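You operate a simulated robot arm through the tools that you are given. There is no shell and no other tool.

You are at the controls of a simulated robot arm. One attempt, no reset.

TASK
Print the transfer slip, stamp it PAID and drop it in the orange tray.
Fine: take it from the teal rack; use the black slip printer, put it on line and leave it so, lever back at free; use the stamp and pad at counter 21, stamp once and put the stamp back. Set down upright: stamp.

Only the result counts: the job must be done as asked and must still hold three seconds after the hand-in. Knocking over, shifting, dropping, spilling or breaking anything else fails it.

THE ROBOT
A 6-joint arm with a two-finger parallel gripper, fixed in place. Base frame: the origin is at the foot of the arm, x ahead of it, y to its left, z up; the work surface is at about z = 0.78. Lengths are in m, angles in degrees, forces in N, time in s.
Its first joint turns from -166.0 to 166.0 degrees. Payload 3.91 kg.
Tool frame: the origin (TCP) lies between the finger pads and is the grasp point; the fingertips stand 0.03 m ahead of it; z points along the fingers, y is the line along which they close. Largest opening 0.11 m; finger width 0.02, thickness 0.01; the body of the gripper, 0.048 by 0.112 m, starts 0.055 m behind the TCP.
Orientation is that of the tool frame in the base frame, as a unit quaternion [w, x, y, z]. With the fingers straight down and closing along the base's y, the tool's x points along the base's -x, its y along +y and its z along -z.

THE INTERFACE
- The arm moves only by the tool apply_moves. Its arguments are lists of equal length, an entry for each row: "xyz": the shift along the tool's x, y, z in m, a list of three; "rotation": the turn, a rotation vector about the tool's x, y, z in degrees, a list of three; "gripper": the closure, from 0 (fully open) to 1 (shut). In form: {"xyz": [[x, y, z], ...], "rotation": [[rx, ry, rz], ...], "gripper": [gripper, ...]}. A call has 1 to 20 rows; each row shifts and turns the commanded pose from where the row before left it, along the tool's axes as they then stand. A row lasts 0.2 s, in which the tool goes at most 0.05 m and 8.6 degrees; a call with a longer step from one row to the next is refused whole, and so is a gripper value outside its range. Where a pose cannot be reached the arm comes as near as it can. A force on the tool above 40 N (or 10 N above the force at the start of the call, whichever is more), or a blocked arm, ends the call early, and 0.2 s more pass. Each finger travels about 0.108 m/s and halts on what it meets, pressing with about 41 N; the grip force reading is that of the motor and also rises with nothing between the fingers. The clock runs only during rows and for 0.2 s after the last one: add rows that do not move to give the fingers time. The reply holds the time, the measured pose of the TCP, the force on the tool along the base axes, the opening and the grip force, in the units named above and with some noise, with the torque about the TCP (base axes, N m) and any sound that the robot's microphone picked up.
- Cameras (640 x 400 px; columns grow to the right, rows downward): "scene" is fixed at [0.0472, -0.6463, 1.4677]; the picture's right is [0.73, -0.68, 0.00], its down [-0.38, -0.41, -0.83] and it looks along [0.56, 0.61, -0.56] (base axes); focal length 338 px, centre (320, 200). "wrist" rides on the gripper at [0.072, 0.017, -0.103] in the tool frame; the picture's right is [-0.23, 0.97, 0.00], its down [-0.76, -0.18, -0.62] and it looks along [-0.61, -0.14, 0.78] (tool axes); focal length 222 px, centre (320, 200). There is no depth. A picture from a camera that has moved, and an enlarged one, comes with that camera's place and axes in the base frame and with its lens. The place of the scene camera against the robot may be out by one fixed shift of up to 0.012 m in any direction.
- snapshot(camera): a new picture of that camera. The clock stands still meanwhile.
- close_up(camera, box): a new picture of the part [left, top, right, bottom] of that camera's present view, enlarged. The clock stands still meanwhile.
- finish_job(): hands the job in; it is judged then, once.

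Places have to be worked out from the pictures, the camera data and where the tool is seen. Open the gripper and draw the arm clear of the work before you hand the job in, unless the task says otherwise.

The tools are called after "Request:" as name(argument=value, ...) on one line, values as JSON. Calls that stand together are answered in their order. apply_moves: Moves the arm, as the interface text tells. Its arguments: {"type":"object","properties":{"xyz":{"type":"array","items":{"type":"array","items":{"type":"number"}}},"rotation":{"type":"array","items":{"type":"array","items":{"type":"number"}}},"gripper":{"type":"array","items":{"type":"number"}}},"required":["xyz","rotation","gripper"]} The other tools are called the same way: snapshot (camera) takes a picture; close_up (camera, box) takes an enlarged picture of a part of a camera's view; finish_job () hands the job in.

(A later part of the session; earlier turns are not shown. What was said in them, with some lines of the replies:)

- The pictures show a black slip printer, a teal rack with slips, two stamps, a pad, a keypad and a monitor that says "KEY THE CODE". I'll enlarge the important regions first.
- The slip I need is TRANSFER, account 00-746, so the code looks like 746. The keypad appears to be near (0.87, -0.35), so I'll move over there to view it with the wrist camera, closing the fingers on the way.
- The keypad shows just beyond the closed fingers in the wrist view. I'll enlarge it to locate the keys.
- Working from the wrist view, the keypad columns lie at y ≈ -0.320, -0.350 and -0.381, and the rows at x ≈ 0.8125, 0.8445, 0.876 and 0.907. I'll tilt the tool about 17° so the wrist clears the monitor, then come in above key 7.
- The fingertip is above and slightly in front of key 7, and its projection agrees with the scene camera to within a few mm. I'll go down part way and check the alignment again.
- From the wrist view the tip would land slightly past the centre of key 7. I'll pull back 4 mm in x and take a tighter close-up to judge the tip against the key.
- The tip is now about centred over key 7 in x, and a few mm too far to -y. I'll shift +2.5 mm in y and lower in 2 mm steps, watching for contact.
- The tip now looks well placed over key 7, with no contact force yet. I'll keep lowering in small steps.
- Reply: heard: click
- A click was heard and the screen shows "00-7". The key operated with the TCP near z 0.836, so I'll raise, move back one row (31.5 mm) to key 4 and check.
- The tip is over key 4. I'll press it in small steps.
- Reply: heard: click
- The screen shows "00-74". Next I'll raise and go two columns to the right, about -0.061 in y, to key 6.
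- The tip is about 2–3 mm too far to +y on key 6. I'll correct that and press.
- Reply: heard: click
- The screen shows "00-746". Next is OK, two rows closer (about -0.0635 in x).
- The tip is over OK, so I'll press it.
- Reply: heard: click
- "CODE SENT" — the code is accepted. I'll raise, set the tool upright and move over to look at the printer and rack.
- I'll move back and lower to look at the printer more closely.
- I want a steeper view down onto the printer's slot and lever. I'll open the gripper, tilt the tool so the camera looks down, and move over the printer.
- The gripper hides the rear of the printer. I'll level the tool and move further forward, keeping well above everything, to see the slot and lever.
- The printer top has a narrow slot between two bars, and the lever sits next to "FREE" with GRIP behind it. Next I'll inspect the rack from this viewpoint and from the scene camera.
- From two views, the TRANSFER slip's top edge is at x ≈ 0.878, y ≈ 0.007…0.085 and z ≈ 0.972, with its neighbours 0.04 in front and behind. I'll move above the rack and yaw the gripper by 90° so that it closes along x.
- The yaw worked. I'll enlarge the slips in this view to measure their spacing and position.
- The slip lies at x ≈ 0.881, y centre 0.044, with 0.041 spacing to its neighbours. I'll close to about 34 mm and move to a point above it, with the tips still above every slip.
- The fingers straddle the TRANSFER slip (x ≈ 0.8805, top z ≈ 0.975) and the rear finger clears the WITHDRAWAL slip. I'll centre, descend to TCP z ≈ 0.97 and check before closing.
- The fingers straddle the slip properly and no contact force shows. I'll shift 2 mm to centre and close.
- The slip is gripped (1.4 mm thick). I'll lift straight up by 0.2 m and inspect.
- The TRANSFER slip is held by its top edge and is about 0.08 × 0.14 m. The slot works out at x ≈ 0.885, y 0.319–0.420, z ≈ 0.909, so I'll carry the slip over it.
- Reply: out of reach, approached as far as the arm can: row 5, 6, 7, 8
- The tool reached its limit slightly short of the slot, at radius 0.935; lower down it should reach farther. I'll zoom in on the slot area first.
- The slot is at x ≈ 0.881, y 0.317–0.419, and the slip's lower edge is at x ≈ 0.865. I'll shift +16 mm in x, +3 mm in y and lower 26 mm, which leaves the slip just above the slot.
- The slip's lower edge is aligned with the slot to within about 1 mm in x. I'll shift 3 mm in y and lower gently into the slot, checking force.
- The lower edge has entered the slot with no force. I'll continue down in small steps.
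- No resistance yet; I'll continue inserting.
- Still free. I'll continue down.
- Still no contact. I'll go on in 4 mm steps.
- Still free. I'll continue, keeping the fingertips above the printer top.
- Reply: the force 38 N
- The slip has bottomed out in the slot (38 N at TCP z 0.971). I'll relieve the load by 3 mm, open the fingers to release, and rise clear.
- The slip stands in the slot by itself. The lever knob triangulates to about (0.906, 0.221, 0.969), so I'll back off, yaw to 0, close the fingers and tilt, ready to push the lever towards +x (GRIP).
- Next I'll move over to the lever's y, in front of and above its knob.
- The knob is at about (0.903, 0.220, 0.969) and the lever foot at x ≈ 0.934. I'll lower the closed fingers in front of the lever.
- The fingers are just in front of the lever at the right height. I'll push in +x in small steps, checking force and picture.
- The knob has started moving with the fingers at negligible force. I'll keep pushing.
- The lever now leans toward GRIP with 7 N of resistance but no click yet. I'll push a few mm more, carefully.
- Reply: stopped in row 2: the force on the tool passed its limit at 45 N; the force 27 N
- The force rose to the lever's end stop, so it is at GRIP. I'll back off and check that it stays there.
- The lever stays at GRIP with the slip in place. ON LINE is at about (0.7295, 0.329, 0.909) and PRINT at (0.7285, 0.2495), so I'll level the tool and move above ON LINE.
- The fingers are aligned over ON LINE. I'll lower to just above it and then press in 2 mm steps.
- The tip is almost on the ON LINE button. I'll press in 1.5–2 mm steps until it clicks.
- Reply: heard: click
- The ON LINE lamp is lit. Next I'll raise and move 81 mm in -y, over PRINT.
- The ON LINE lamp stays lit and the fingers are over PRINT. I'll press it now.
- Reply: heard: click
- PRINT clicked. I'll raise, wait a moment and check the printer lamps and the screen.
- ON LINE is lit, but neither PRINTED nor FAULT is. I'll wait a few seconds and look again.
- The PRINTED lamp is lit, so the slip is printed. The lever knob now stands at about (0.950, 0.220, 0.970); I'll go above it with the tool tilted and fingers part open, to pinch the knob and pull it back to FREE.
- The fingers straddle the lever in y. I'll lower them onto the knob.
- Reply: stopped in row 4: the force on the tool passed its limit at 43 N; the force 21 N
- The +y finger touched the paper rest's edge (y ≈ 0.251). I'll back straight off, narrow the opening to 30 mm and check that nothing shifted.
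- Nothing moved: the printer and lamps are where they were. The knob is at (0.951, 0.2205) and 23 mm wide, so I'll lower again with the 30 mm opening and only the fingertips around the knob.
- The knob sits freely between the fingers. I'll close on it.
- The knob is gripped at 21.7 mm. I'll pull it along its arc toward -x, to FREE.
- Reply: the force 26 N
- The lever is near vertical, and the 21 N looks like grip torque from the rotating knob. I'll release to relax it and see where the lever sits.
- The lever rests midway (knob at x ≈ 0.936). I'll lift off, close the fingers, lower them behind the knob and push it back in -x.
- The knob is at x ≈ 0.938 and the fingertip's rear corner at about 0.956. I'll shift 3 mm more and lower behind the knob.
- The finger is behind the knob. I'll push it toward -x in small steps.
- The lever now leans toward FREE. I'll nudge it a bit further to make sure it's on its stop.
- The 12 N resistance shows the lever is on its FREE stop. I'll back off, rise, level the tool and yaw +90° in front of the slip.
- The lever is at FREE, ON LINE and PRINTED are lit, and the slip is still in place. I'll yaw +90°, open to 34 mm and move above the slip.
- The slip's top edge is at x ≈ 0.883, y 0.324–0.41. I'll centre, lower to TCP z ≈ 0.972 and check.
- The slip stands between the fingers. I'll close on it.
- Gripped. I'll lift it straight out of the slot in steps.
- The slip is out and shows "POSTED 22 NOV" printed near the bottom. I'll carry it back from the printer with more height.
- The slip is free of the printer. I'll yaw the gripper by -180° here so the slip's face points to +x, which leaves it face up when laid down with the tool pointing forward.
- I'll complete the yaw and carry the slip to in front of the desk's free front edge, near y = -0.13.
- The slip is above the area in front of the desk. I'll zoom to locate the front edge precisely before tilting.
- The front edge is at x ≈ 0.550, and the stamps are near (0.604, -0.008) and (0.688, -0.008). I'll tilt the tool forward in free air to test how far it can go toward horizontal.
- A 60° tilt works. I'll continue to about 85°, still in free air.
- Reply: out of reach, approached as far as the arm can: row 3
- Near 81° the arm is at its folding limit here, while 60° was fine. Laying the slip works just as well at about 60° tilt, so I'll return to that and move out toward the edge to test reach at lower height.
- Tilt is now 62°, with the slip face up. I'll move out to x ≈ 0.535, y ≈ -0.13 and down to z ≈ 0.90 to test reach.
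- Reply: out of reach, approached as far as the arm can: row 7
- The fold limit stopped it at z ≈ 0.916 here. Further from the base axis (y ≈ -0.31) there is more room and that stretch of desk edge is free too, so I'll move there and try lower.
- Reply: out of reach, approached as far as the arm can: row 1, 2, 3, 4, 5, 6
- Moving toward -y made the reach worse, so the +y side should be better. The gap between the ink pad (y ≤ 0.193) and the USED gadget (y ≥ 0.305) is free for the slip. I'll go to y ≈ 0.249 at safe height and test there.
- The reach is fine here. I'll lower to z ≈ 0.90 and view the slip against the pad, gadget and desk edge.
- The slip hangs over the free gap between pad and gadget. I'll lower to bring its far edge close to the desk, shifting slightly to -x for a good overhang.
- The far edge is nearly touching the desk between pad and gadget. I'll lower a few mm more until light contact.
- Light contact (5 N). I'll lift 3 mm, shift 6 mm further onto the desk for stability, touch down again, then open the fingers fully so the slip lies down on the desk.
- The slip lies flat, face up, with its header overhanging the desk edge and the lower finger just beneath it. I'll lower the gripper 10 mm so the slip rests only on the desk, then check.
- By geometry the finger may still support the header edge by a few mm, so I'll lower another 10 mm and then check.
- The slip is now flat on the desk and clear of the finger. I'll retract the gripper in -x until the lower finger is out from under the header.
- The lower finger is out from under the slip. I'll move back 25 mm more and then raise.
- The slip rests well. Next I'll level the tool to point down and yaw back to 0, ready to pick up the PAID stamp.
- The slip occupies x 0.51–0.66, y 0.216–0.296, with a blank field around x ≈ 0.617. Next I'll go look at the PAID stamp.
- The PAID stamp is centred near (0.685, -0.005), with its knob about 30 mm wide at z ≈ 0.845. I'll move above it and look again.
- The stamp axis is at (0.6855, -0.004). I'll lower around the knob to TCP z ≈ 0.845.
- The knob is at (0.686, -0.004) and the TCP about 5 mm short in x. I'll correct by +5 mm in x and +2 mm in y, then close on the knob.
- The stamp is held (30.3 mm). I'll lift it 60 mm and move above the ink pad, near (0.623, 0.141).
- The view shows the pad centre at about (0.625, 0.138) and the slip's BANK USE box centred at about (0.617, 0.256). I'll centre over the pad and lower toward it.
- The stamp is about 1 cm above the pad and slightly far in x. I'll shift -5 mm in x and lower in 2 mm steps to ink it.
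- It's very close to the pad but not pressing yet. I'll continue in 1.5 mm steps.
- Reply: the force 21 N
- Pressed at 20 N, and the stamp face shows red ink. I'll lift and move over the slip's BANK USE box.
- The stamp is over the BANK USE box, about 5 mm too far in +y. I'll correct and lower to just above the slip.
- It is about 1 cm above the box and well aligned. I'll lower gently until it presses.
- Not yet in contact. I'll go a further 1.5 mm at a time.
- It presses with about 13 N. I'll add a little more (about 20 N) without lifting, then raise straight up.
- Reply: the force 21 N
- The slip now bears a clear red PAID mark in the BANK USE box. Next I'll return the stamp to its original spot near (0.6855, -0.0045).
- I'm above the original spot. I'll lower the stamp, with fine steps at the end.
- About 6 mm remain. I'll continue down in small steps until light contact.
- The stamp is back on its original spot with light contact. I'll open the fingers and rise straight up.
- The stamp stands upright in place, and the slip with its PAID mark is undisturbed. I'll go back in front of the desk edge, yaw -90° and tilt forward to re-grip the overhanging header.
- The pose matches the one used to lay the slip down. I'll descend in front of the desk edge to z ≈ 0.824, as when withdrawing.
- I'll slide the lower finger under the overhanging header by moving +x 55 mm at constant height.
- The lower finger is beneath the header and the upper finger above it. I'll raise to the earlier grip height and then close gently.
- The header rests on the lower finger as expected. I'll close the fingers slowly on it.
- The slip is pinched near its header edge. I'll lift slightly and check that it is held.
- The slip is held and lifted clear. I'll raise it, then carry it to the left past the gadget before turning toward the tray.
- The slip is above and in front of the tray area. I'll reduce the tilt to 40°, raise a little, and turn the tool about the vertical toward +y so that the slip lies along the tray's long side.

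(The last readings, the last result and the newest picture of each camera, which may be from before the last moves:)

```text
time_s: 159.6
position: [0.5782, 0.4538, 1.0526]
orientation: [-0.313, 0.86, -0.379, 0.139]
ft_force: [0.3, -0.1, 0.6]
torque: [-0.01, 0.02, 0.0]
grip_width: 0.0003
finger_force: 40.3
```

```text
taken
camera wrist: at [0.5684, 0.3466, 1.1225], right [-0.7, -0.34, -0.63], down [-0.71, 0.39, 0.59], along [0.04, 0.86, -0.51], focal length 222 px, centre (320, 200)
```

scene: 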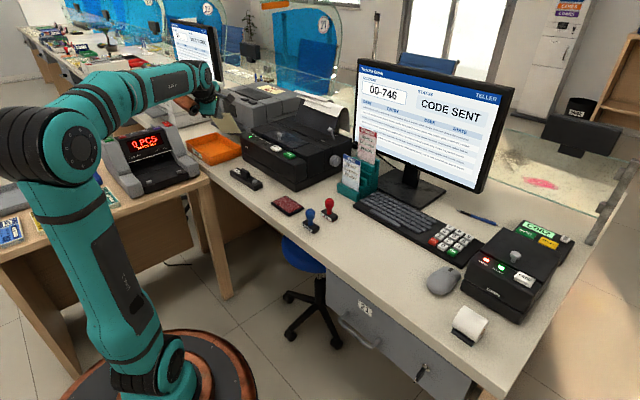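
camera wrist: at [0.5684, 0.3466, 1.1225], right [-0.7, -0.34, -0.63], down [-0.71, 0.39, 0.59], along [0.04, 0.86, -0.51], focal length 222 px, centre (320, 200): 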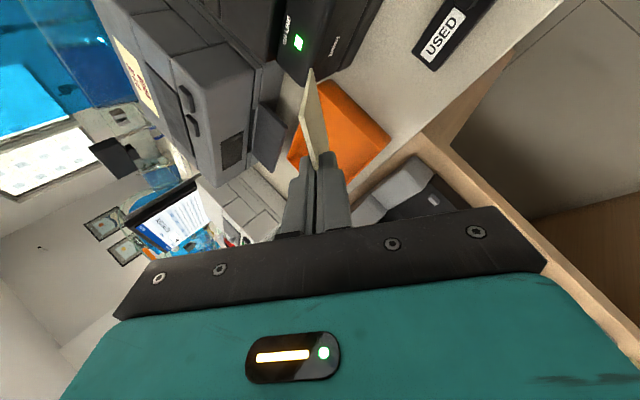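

The turn is going well with no reach problems. I'll complete it to about 90°.

Request:
apply_moves(xyz=[[0, 0, 0], [0, 0, 0], [0, 0, 0], [0, 0, 0], [0, 0, 0], [0, 0, 0], [0, 0, 0]], rotation=[[0, -5.464, -6.511], [0, -5.464, -6.511], [0, -5.464, -6.511], [0, -5.464, -6.511], [0, -5.464, -6.511], [0, -3.214, -3.83], [0, 0, 0]], gripper=[1, 1, 1, 1, 1, 1, 1])

Request:
snapshot(camera="wrist")

Request:
close_up(camera="scene", box=[150, 60, 290, 190])

```text
time_s: 161.2
position: [0.5787, 0.4523, 1.0533]
orientation: [-0.34, 0.94, 0.0, 0.002]
ft_force: [0.1, 0.1, -1.2]
torque: [0.02, 0.01, 0.01]
grip_width: 0.0
finger_force: 39.9
```

```text
taken
camera wrist: at [0.6514, 0.3742, 1.1224], right [-0.23, -0.75, -0.62], down [-0.76, -0.26, 0.59], along [-0.6, 0.61, -0.51], focal length 222 px, centre (320, 200)
```

wrist: 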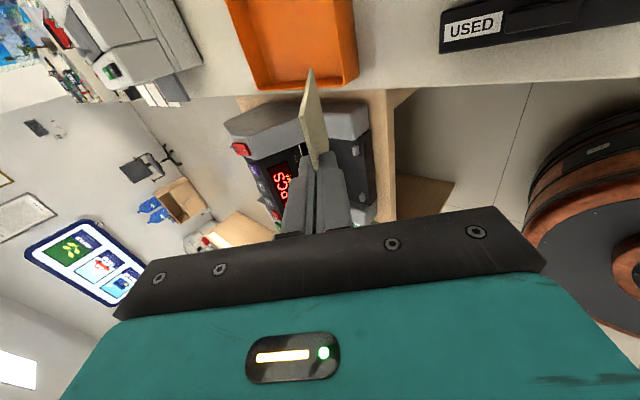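

```text
3.08 times, centred on (220, 125) of scene
camera zoom: at [0.0472, -0.6463, 1.4677], right [0.73, -0.68, 0.0], down [-0.38, -0.41, -0.83], along [0.56, 0.61, -0.56], focal length 1041 px, centre (628, 431)
```

zoom: 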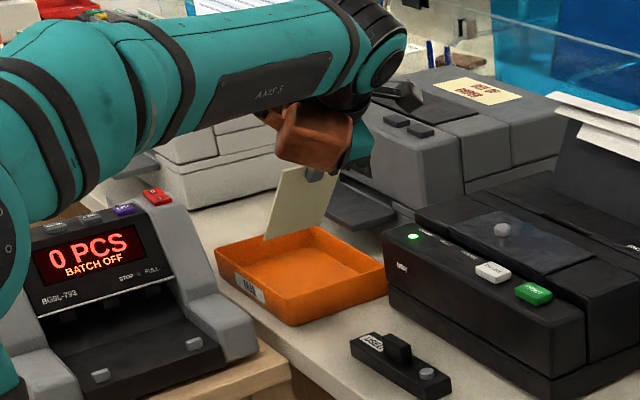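

The tool now points toward +y with a 40° tilt. I'll zoom on the tray in the wrist view to locate its walls.

Request:
close_up(camera="wrist", box=[200, 0, 420, 150])

```text
2.67 times, centred on (310, 75) of wrist
camera zoom: at [0.6514, 0.3742, 1.1224], right [-0.23, -0.75, -0.62], down [-0.76, -0.26, 0.59], along [-0.6, 0.61, -0.51], focal length 592 px, centre (347, 533)
```

zoom: 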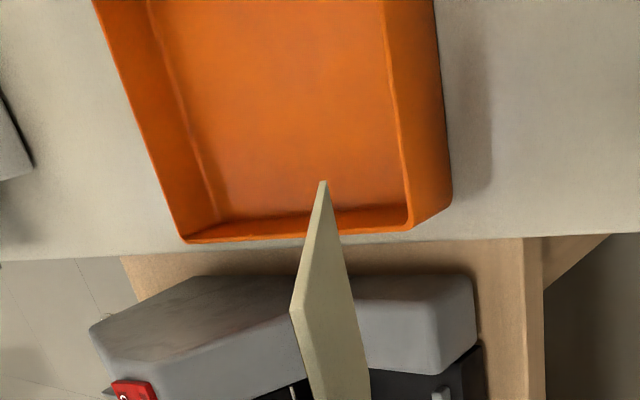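

The tray interior spans x 0.573–0.714 and y 0.607–0.817, with its rim near z 0.82. I'll move the slip over it.

Request:
apply_moves(xyz=[[0.0165, -0.0284, 0.0237], [0.0165, -0.0284, 0.0237], [0.0165, -0.0284, 0.0237], [0.0165, -0.0284, 0.0237], [0, 0, 0]], rotation=[[0, 0, 0], [0, 0, 0], [0, 0, 0], [0, 0, 0], [0, 0, 0]], gripper=[1, 1, 1, 1, 1])

Request:
snapshot(camera="wrist")

Request:
close_up(camera="scene", box=[150, 60, 290, 190])

```text
time_s: 162.3
position: [0.6454, 0.6056, 1.0557]
orientation: [-0.341, 0.94, 0.0, 0.002]
ft_force: [-0.2, -0.4, 1.2]
torque: [0.02, -0.01, -0.01]
grip_width: 0.0001
finger_force: 39.5
```

```text
taken
camera wrist: at [0.7176, 0.5256, 1.1239], right [-0.23, -0.75, -0.62], down [-0.76, -0.26, 0.59], along [-0.6, 0.61, -0.51], focal length 222 px, centre (320, 200)
```

wrist: 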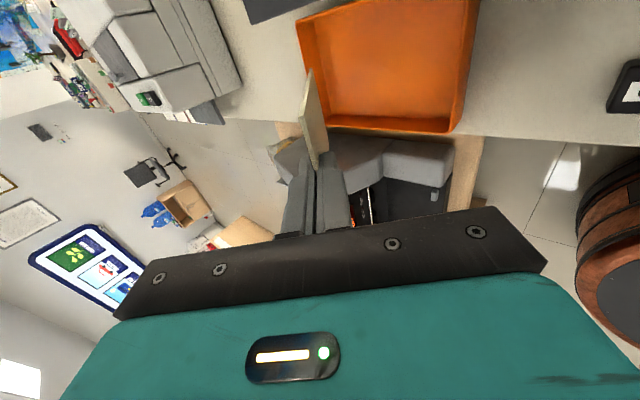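

```text
3.08 times, centred on (220, 125) of scene
camera zoom: at [0.0472, -0.6463, 1.4677], right [0.73, -0.68, 0.0], down [-0.38, -0.41, -0.83], along [0.56, 0.61, -0.56], focal length 1041 px, centre (628, 431)
```

zoom: 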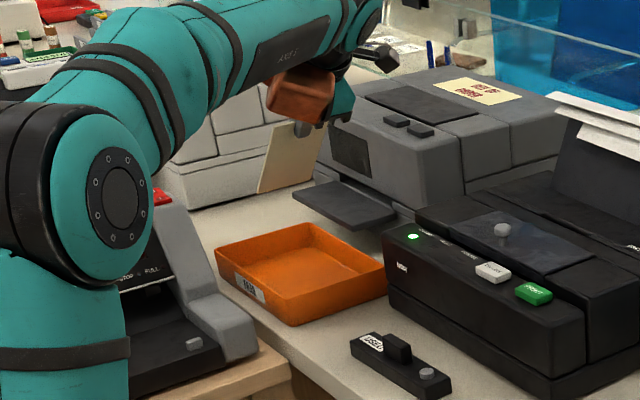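

The tray centre is about (0.65, 0.71). I'll lower the slip toward it, first to TCP z ≈ 0.95.

Request:
apply_moves(xyz=[[0.0013, 0.0035, 0.0429], [0.0013, 0.0035, 0.0429], [0.0013, 0.0035, 0.0429], [0, 0, 0]], rotation=[[0, 0, 0], [0, 0, 0], [0, 0, 0], [0, 0, 0]], gripper=[1, 1, 1, 1])

Request:
snapshot(camera="wrist")

Request:
close_up(camera="scene", box=[150, 60, 290, 190])

```text
time_s: 163.3
position: [0.6491, 0.6775, 0.9489]
orientation: [-0.341, 0.94, 0.0, 0.002]
ft_force: [0.2, -0.3, -0.7]
torque: [0.0, -0.01, 0.0]
grip_width: 0.0
finger_force: 40.0
```

```text
taken
camera wrist: at [0.7213, 0.598, 1.0178], right [-0.23, -0.75, -0.62], down [-0.76, -0.26, 0.59], along [-0.6, 0.61, -0.51], focal length 222 px, centre (320, 200)
```

wrist: 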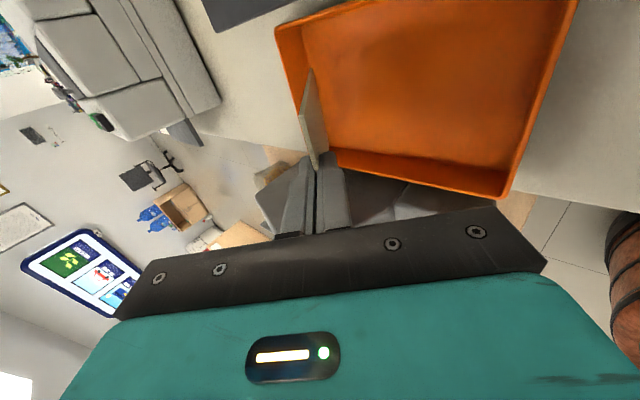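

```text
3.08 times, centred on (220, 125) of scene
camera zoom: at [0.0472, -0.6463, 1.4677], right [0.73, -0.68, 0.0], down [-0.38, -0.41, -0.83], along [0.56, 0.61, -0.56], focal length 1041 px, centre (628, 431)
```

zoom: 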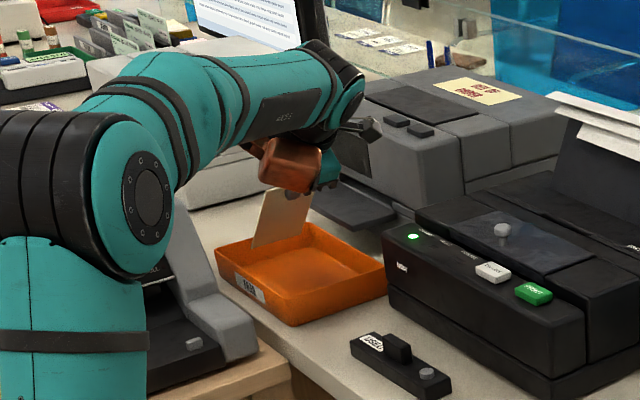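

The slip's lower edge is at rim height, about 3 cm inside the far wall. I'll lower 25–30 mm so it nearly touches the tray floor.

Request:
apply_moves(xyz=[[0, 0.0083, 0.01], [0, 0.0083, 0.01], [0, 0, 0]], rotation=[[0, 0, 0], [0, 0, 0], [0, 0, 0]], gripper=[1, 1, 1])

Request:
close_up(camera="wrist", box=[230, 0, 470, 200])

Request:
close_up(camera="scene", box=[190, 100, 260, 170])

```text
time_s: 164.2
position: [0.6505, 0.6759, 0.924]
orientation: [-0.34, 0.94, 0.0, 0.002]
ft_force: [-1.0, 0.5, -0.5]
torque: [0.02, 0.03, -0.01]
grip_width: 0.0
finger_force: 39.8
```

```text
2.00 times, centred on (350, 100) of wrist
camera zoom: at [0.7232, 0.5965, 0.9928], right [-0.23, -0.75, -0.62], down [-0.76, -0.26, 0.59], along [-0.6, 0.61, -0.51], focal length 444 px, centre (260, 400)
```

zoom: 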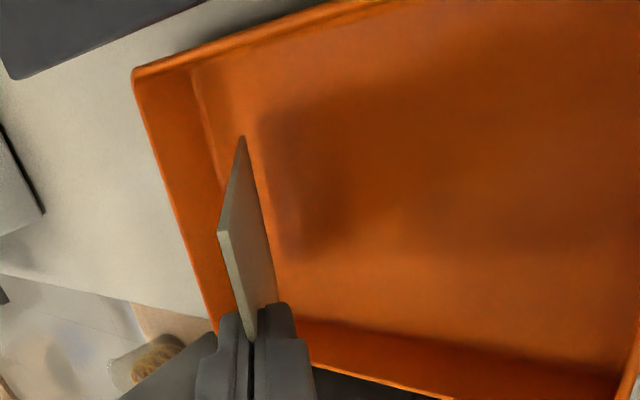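

```text
5.71 times, centred on (225, 135) of scene
camera zoom: at [0.0472, -0.6463, 1.4677], right [0.73, -0.68, 0.0], down [-0.38, -0.41, -0.83], along [0.56, 0.61, -0.56], focal length 1933 px, centre (863, 571)
```

zoom: 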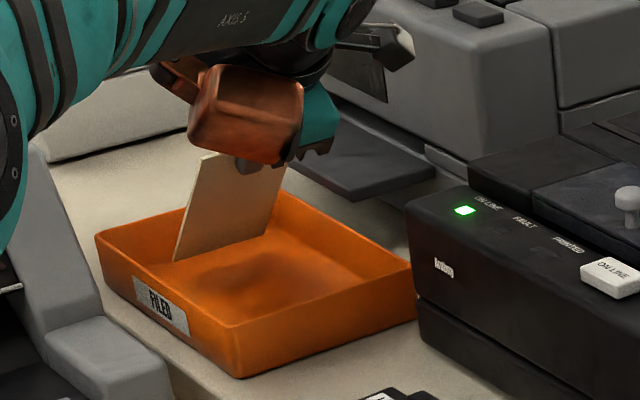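

The slip's lower end is inside the tray near the far wall, about 1 cm above the floor. I'll lower 7 mm more and check the force.

Request:
apply_moves(xyz=[[0, 0.0022, 0.0027], [0, 0.0022, 0.0027], [0, 0, 0]], rotation=[[0, 0, 0], [0, 0, 0], [0, 0, 0]], gripper=[1, 1, 1])

Request:
close_up(camera="scene", box=[190, 100, 260, 170])

```text
time_s: 164.9
position: [0.6509, 0.6766, 0.9171]
orientation: [-0.34, 0.94, -0.001, 0.001]
ft_force: [0.5, -0.9, -0.9]
torque: [0.02, -0.01, -0.01]
grip_width: 0.0
finger_force: 39.6
```

```text
5.71 times, centred on (225, 135) of scene
camera zoom: at [0.0472, -0.6463, 1.4677], right [0.73, -0.68, 0.0], down [-0.38, -0.41, -0.83], along [0.56, 0.61, -0.56], focal length 1933 px, centre (863, 571)
```

zoom: 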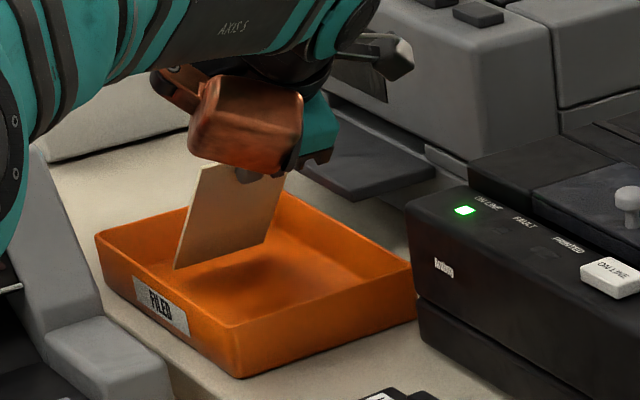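

It is a few mm above the floor. I'll open the fingers gradually so the slip rests and leans on the lower finger.

Request:
apply_moves(xyz=[[0, 0, 0], [0, 0, 0], [0, 0, 0], [0, 0, 0], [0, 0, 0], [0, 0, 0], [0, 0, 0]], rotation=[[0, 0, 0], [0, 0, 0], [0, 0, 0], [0, 0, 0], [0, 0, 0], [0, 0, 0], [0, 0, 0]], gripper=[0.85, 0.7, 0.5, 0.3, 0.1, 0, 0])

Request:
close_up(camera="scene", box=[190, 100, 260, 170])

Request:
snapshot(camera="wrist")

```text
time_s: 166.6
position: [0.6506, 0.6774, 0.9166]
orientation: [-0.341, 0.94, 0.0, 0.002]
ft_force: [-0.1, 1.5, -0.2]
torque: [-0.01, 0.01, 0.0]
grip_width: 0.1098
finger_force: 0.0
```

```text
5.71 times, centred on (225, 135) of scene
camera zoom: at [0.0472, -0.6463, 1.4677], right [0.73, -0.68, 0.0], down [-0.38, -0.41, -0.83], along [0.56, 0.61, -0.56], focal length 1933 px, centre (863, 571)
```

zoom: 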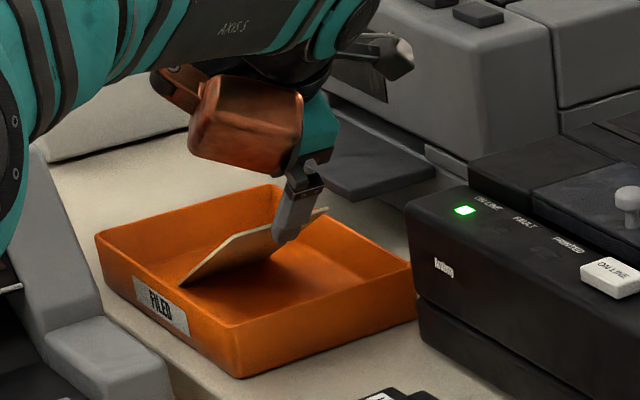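

```text
taken
camera wrist: at [0.7224, 0.5978, 0.9855], right [-0.23, -0.75, -0.62], down [-0.76, -0.26, 0.59], along [-0.6, 0.61, -0.51], focal length 222 px, centre (320, 200)
```

wrist: 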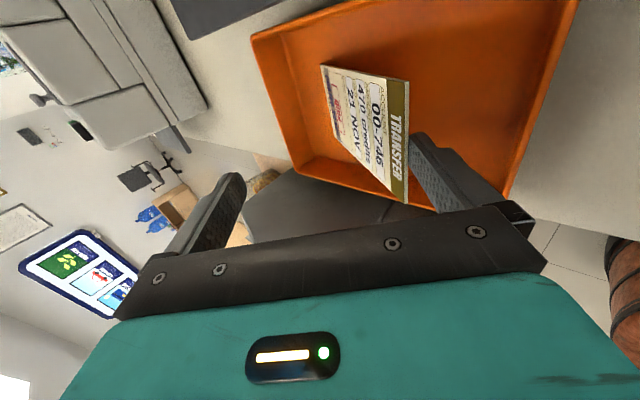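

The slip lies face up in the tray, leaning on the lower finger. I'll withdraw toward -y at constant height so it drops flat.

Request:
apply_moves(xyz=[[0, 0.0154, -0.0128], [0, 0.0154, -0.0128], [0, 0.0154, -0.0128], [0, 0.0154, -0.0128], [0, 0, 0], [0, 0, 0]], rotation=[[0, 0, 0], [0, 0, 0], [0, 0, 0], [0, 0, 0], [0, 0, 0], [0, 0, 0]], gripper=[0, 0, 0, 0, 0, 0])

Request:
close_up(camera="scene", box=[190, 100, 260, 170])

Request:
snapshot(camera="wrist")

```text
time_s: 167.9
position: [0.648, 0.595, 0.9168]
orientation: [-0.341, 0.94, 0.0, 0.002]
ft_force: [-0.2, 0.4, 0.7]
torque: [-0.03, 0.01, -0.03]
grip_width: 0.1098
finger_force: 0.0
```

```text
5.71 times, centred on (225, 135) of scene
camera zoom: at [0.0472, -0.6463, 1.4677], right [0.73, -0.68, 0.0], down [-0.38, -0.41, -0.83], along [0.56, 0.61, -0.56], focal length 1933 px, centre (863, 571)
```

zoom: 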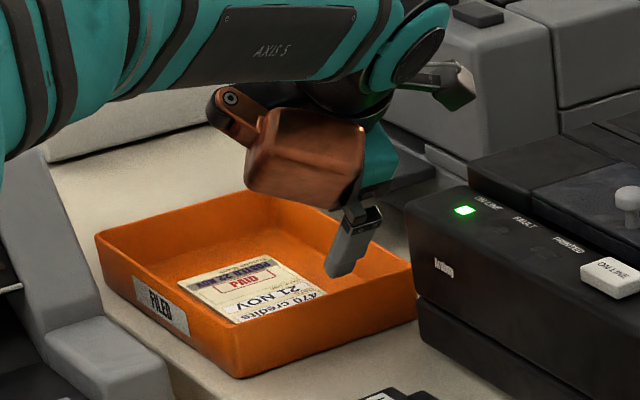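

```text
taken
camera wrist: at [0.7211, 0.5154, 0.9857], right [-0.23, -0.75, -0.62], down [-0.76, -0.26, 0.59], along [-0.6, 0.61, -0.51], focal length 222 px, centre (320, 200)
```

wrist: 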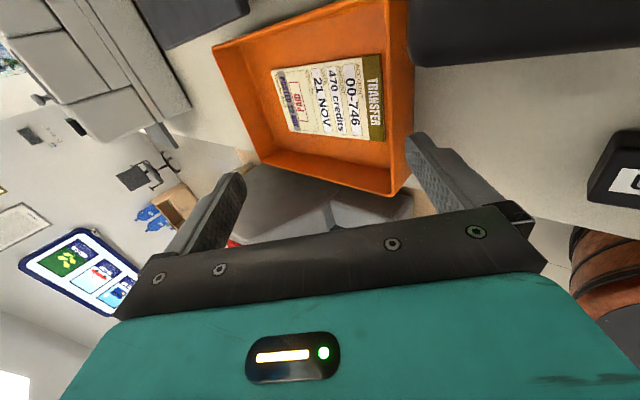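

The slip lies flat and face up inside the orange tray, with POSTED and PAID visible. I'll raise and draw the arm clear.

Request:
apply_moves(xyz=[[0, -0.024, -0.0288], [0, -0.024, -0.0288], [0, -0.024, -0.0288], [0, -0.024, -0.0288], [0, -0.024, -0.0288], [-0.03, 0.023, -0.0192], [-0.03, 0.023, -0.0192], [-0.03, 0.023, -0.0192], [-0.03, 0.023, -0.0192], [-0.03, 0.023, -0.0192], [0, 0, 0]], rotation=[[0, 0, 0], [0, 0, 0], [0, 0, 0], [0, 0, 0], [0, 0, 0], [0, 0, 0], [0, 0, 0], [0, 0, 0], [0, 0, 0], [0, 0, 0], [0, 0, 0]], gripper=[0, 0, 0, 0, 0, 0, 0, 0, 0, 0, 0])

Request:
snapshot(camera="scene")

Request:
close_up(camera="scene", box=[180, 80, 380, 205])

Request:
close_up(camera="scene", box=[260, 150, 400, 245])

```text
time_s: 170.3
position: [0.5, 0.4426, 1.1028]
orientation: [-0.34, 0.94, 0.0, 0.002]
ft_force: [0.0, -0.1, -0.4]
torque: [0.02, 0.01, -0.02]
grip_width: 0.11
finger_force: 0.0
```

```text
taken
```

scene: 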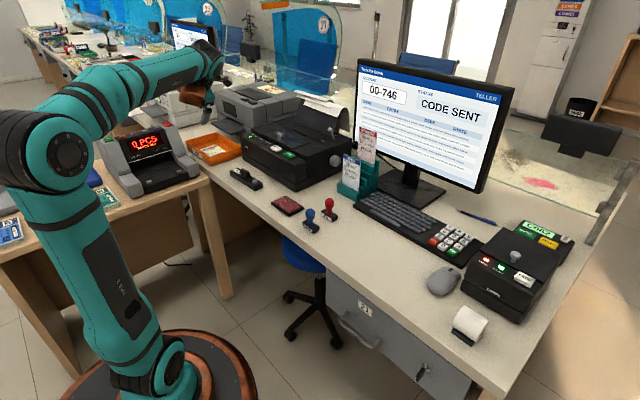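

```text
3.20 times, centred on (280, 142) of scene
camera zoom: at [0.0472, -0.6463, 1.4677], right [0.73, -0.68, 0.0], down [-0.38, -0.41, -0.83], along [0.56, 0.61, -0.56], focal length 1082 px, centre (448, 384)
```

zoom: 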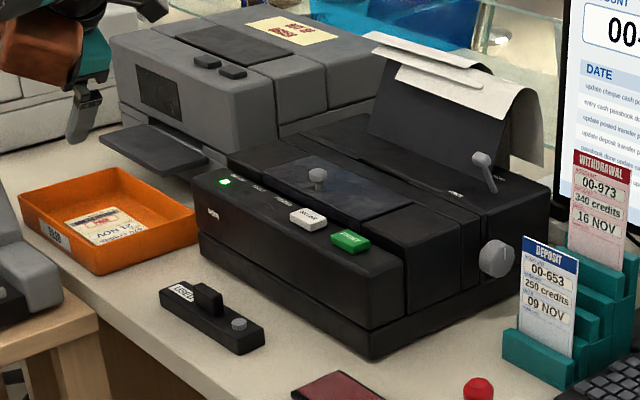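

```text
4.21 times, centred on (330, 198) of scene
camera zoom: at [0.0472, -0.6463, 1.4677], right [0.73, -0.68, 0.0], down [-0.38, -0.41, -0.83], along [0.56, 0.61, -0.56], focal length 1424 px, centre (278, 210)
```

zoom: 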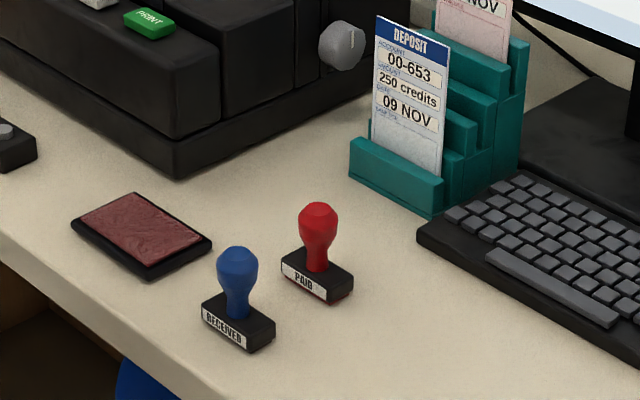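

The lever is at FREE, ON LINE is lit, the stamps are upright and the slip is in the tray. I'll draw the arm back a little more and do a final check of the surroundings.

Request:
apply_moves(xyz=[[0, 0.005, -0.045], [0, 0.005, -0.045], [0, 0.0307, -0.0256], [0, 0.0307, -0.0256], [0, 0.0307, -0.0256], [0, 0, 0]], rotation=[[0, 0, 0], [0, 0, 0], [0, 0, 0], [0, 0, 0], [0, 0, 0], [0, 0, 0]], gripper=[0, 0, 0, 0, 0, 0])

Request:
snapshot(camera="scene")

Request:
close_up(camera="scene", box=[170, 110, 280, 200])

```text
time_s: 171.8
position: [0.4955, 0.2592, 1.1668]
orientation: [-0.34, 0.94, -0.001, 0.001]
ft_force: [-0.7, 0.9, 0.4]
torque: [0.01, 0.0, -0.01]
grip_width: 0.1099
finger_force: 0.1
```

```text
taken
```

scene: 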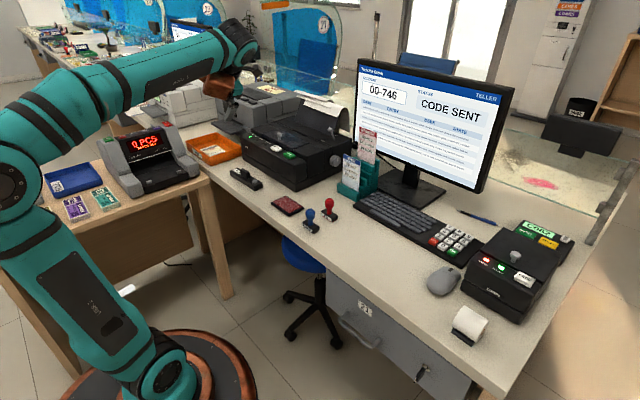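

```text
4.44 times, centred on (225, 155) of scene
camera zoom: at [0.0472, -0.6463, 1.4677], right [0.73, -0.68, 0.0], down [-0.38, -0.41, -0.83], along [0.56, 0.61, -0.56], focal length 1503 px, centre (742, 400)
```

zoom: 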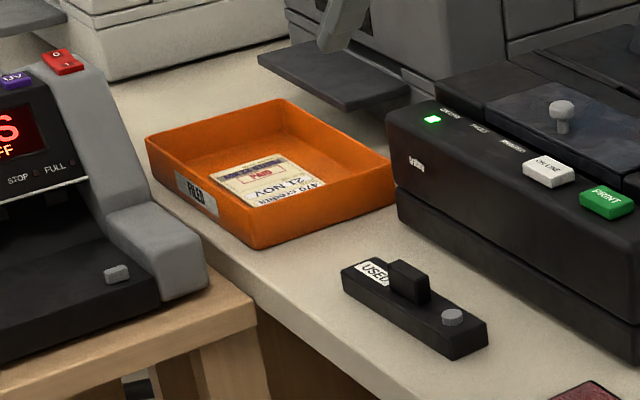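

The final state checks out:
- The transfer slip, printed and stamped PAID, lies flat in the orange tray.
- The printer is on line and its lever is at FREE.
- The PAID stamp stands upright in its place, and nothing else appears to have moved.
- The gripper is open and the arm is clear.

I'll hand the job in.

Request:
finish_job()

```text
The job is handed in.
```

The transfer slip (account 00-746) is printed, stamped PAID and lying flat, face up, in the orange tray. I've handed the job in; the reply confirmed that but gave no verdict.

- **Printing:** I keyed code 746 at the teller keypad, which the screen accepted. I then fed the slip from the teal rack into the black slip printer, put it on line and printed. The slip reads "POSTED 22 NOV". The printer is still on line and its lever is back at FREE.
- **Stamping:** I inked the PAID stamp on the counter 21 pad and stamped the slip once, in the BANK USE box. The mark is upside down relative to the slip's own text. The stamp is back in its original spot, upright.
- **Contact:** While moving the lever, one finger pressed against the printer's paper rest at about 43 N. Comparing pictures before and after, neither the printer nor anything else moved.

The gripper is open and the arm is clear of the desk.
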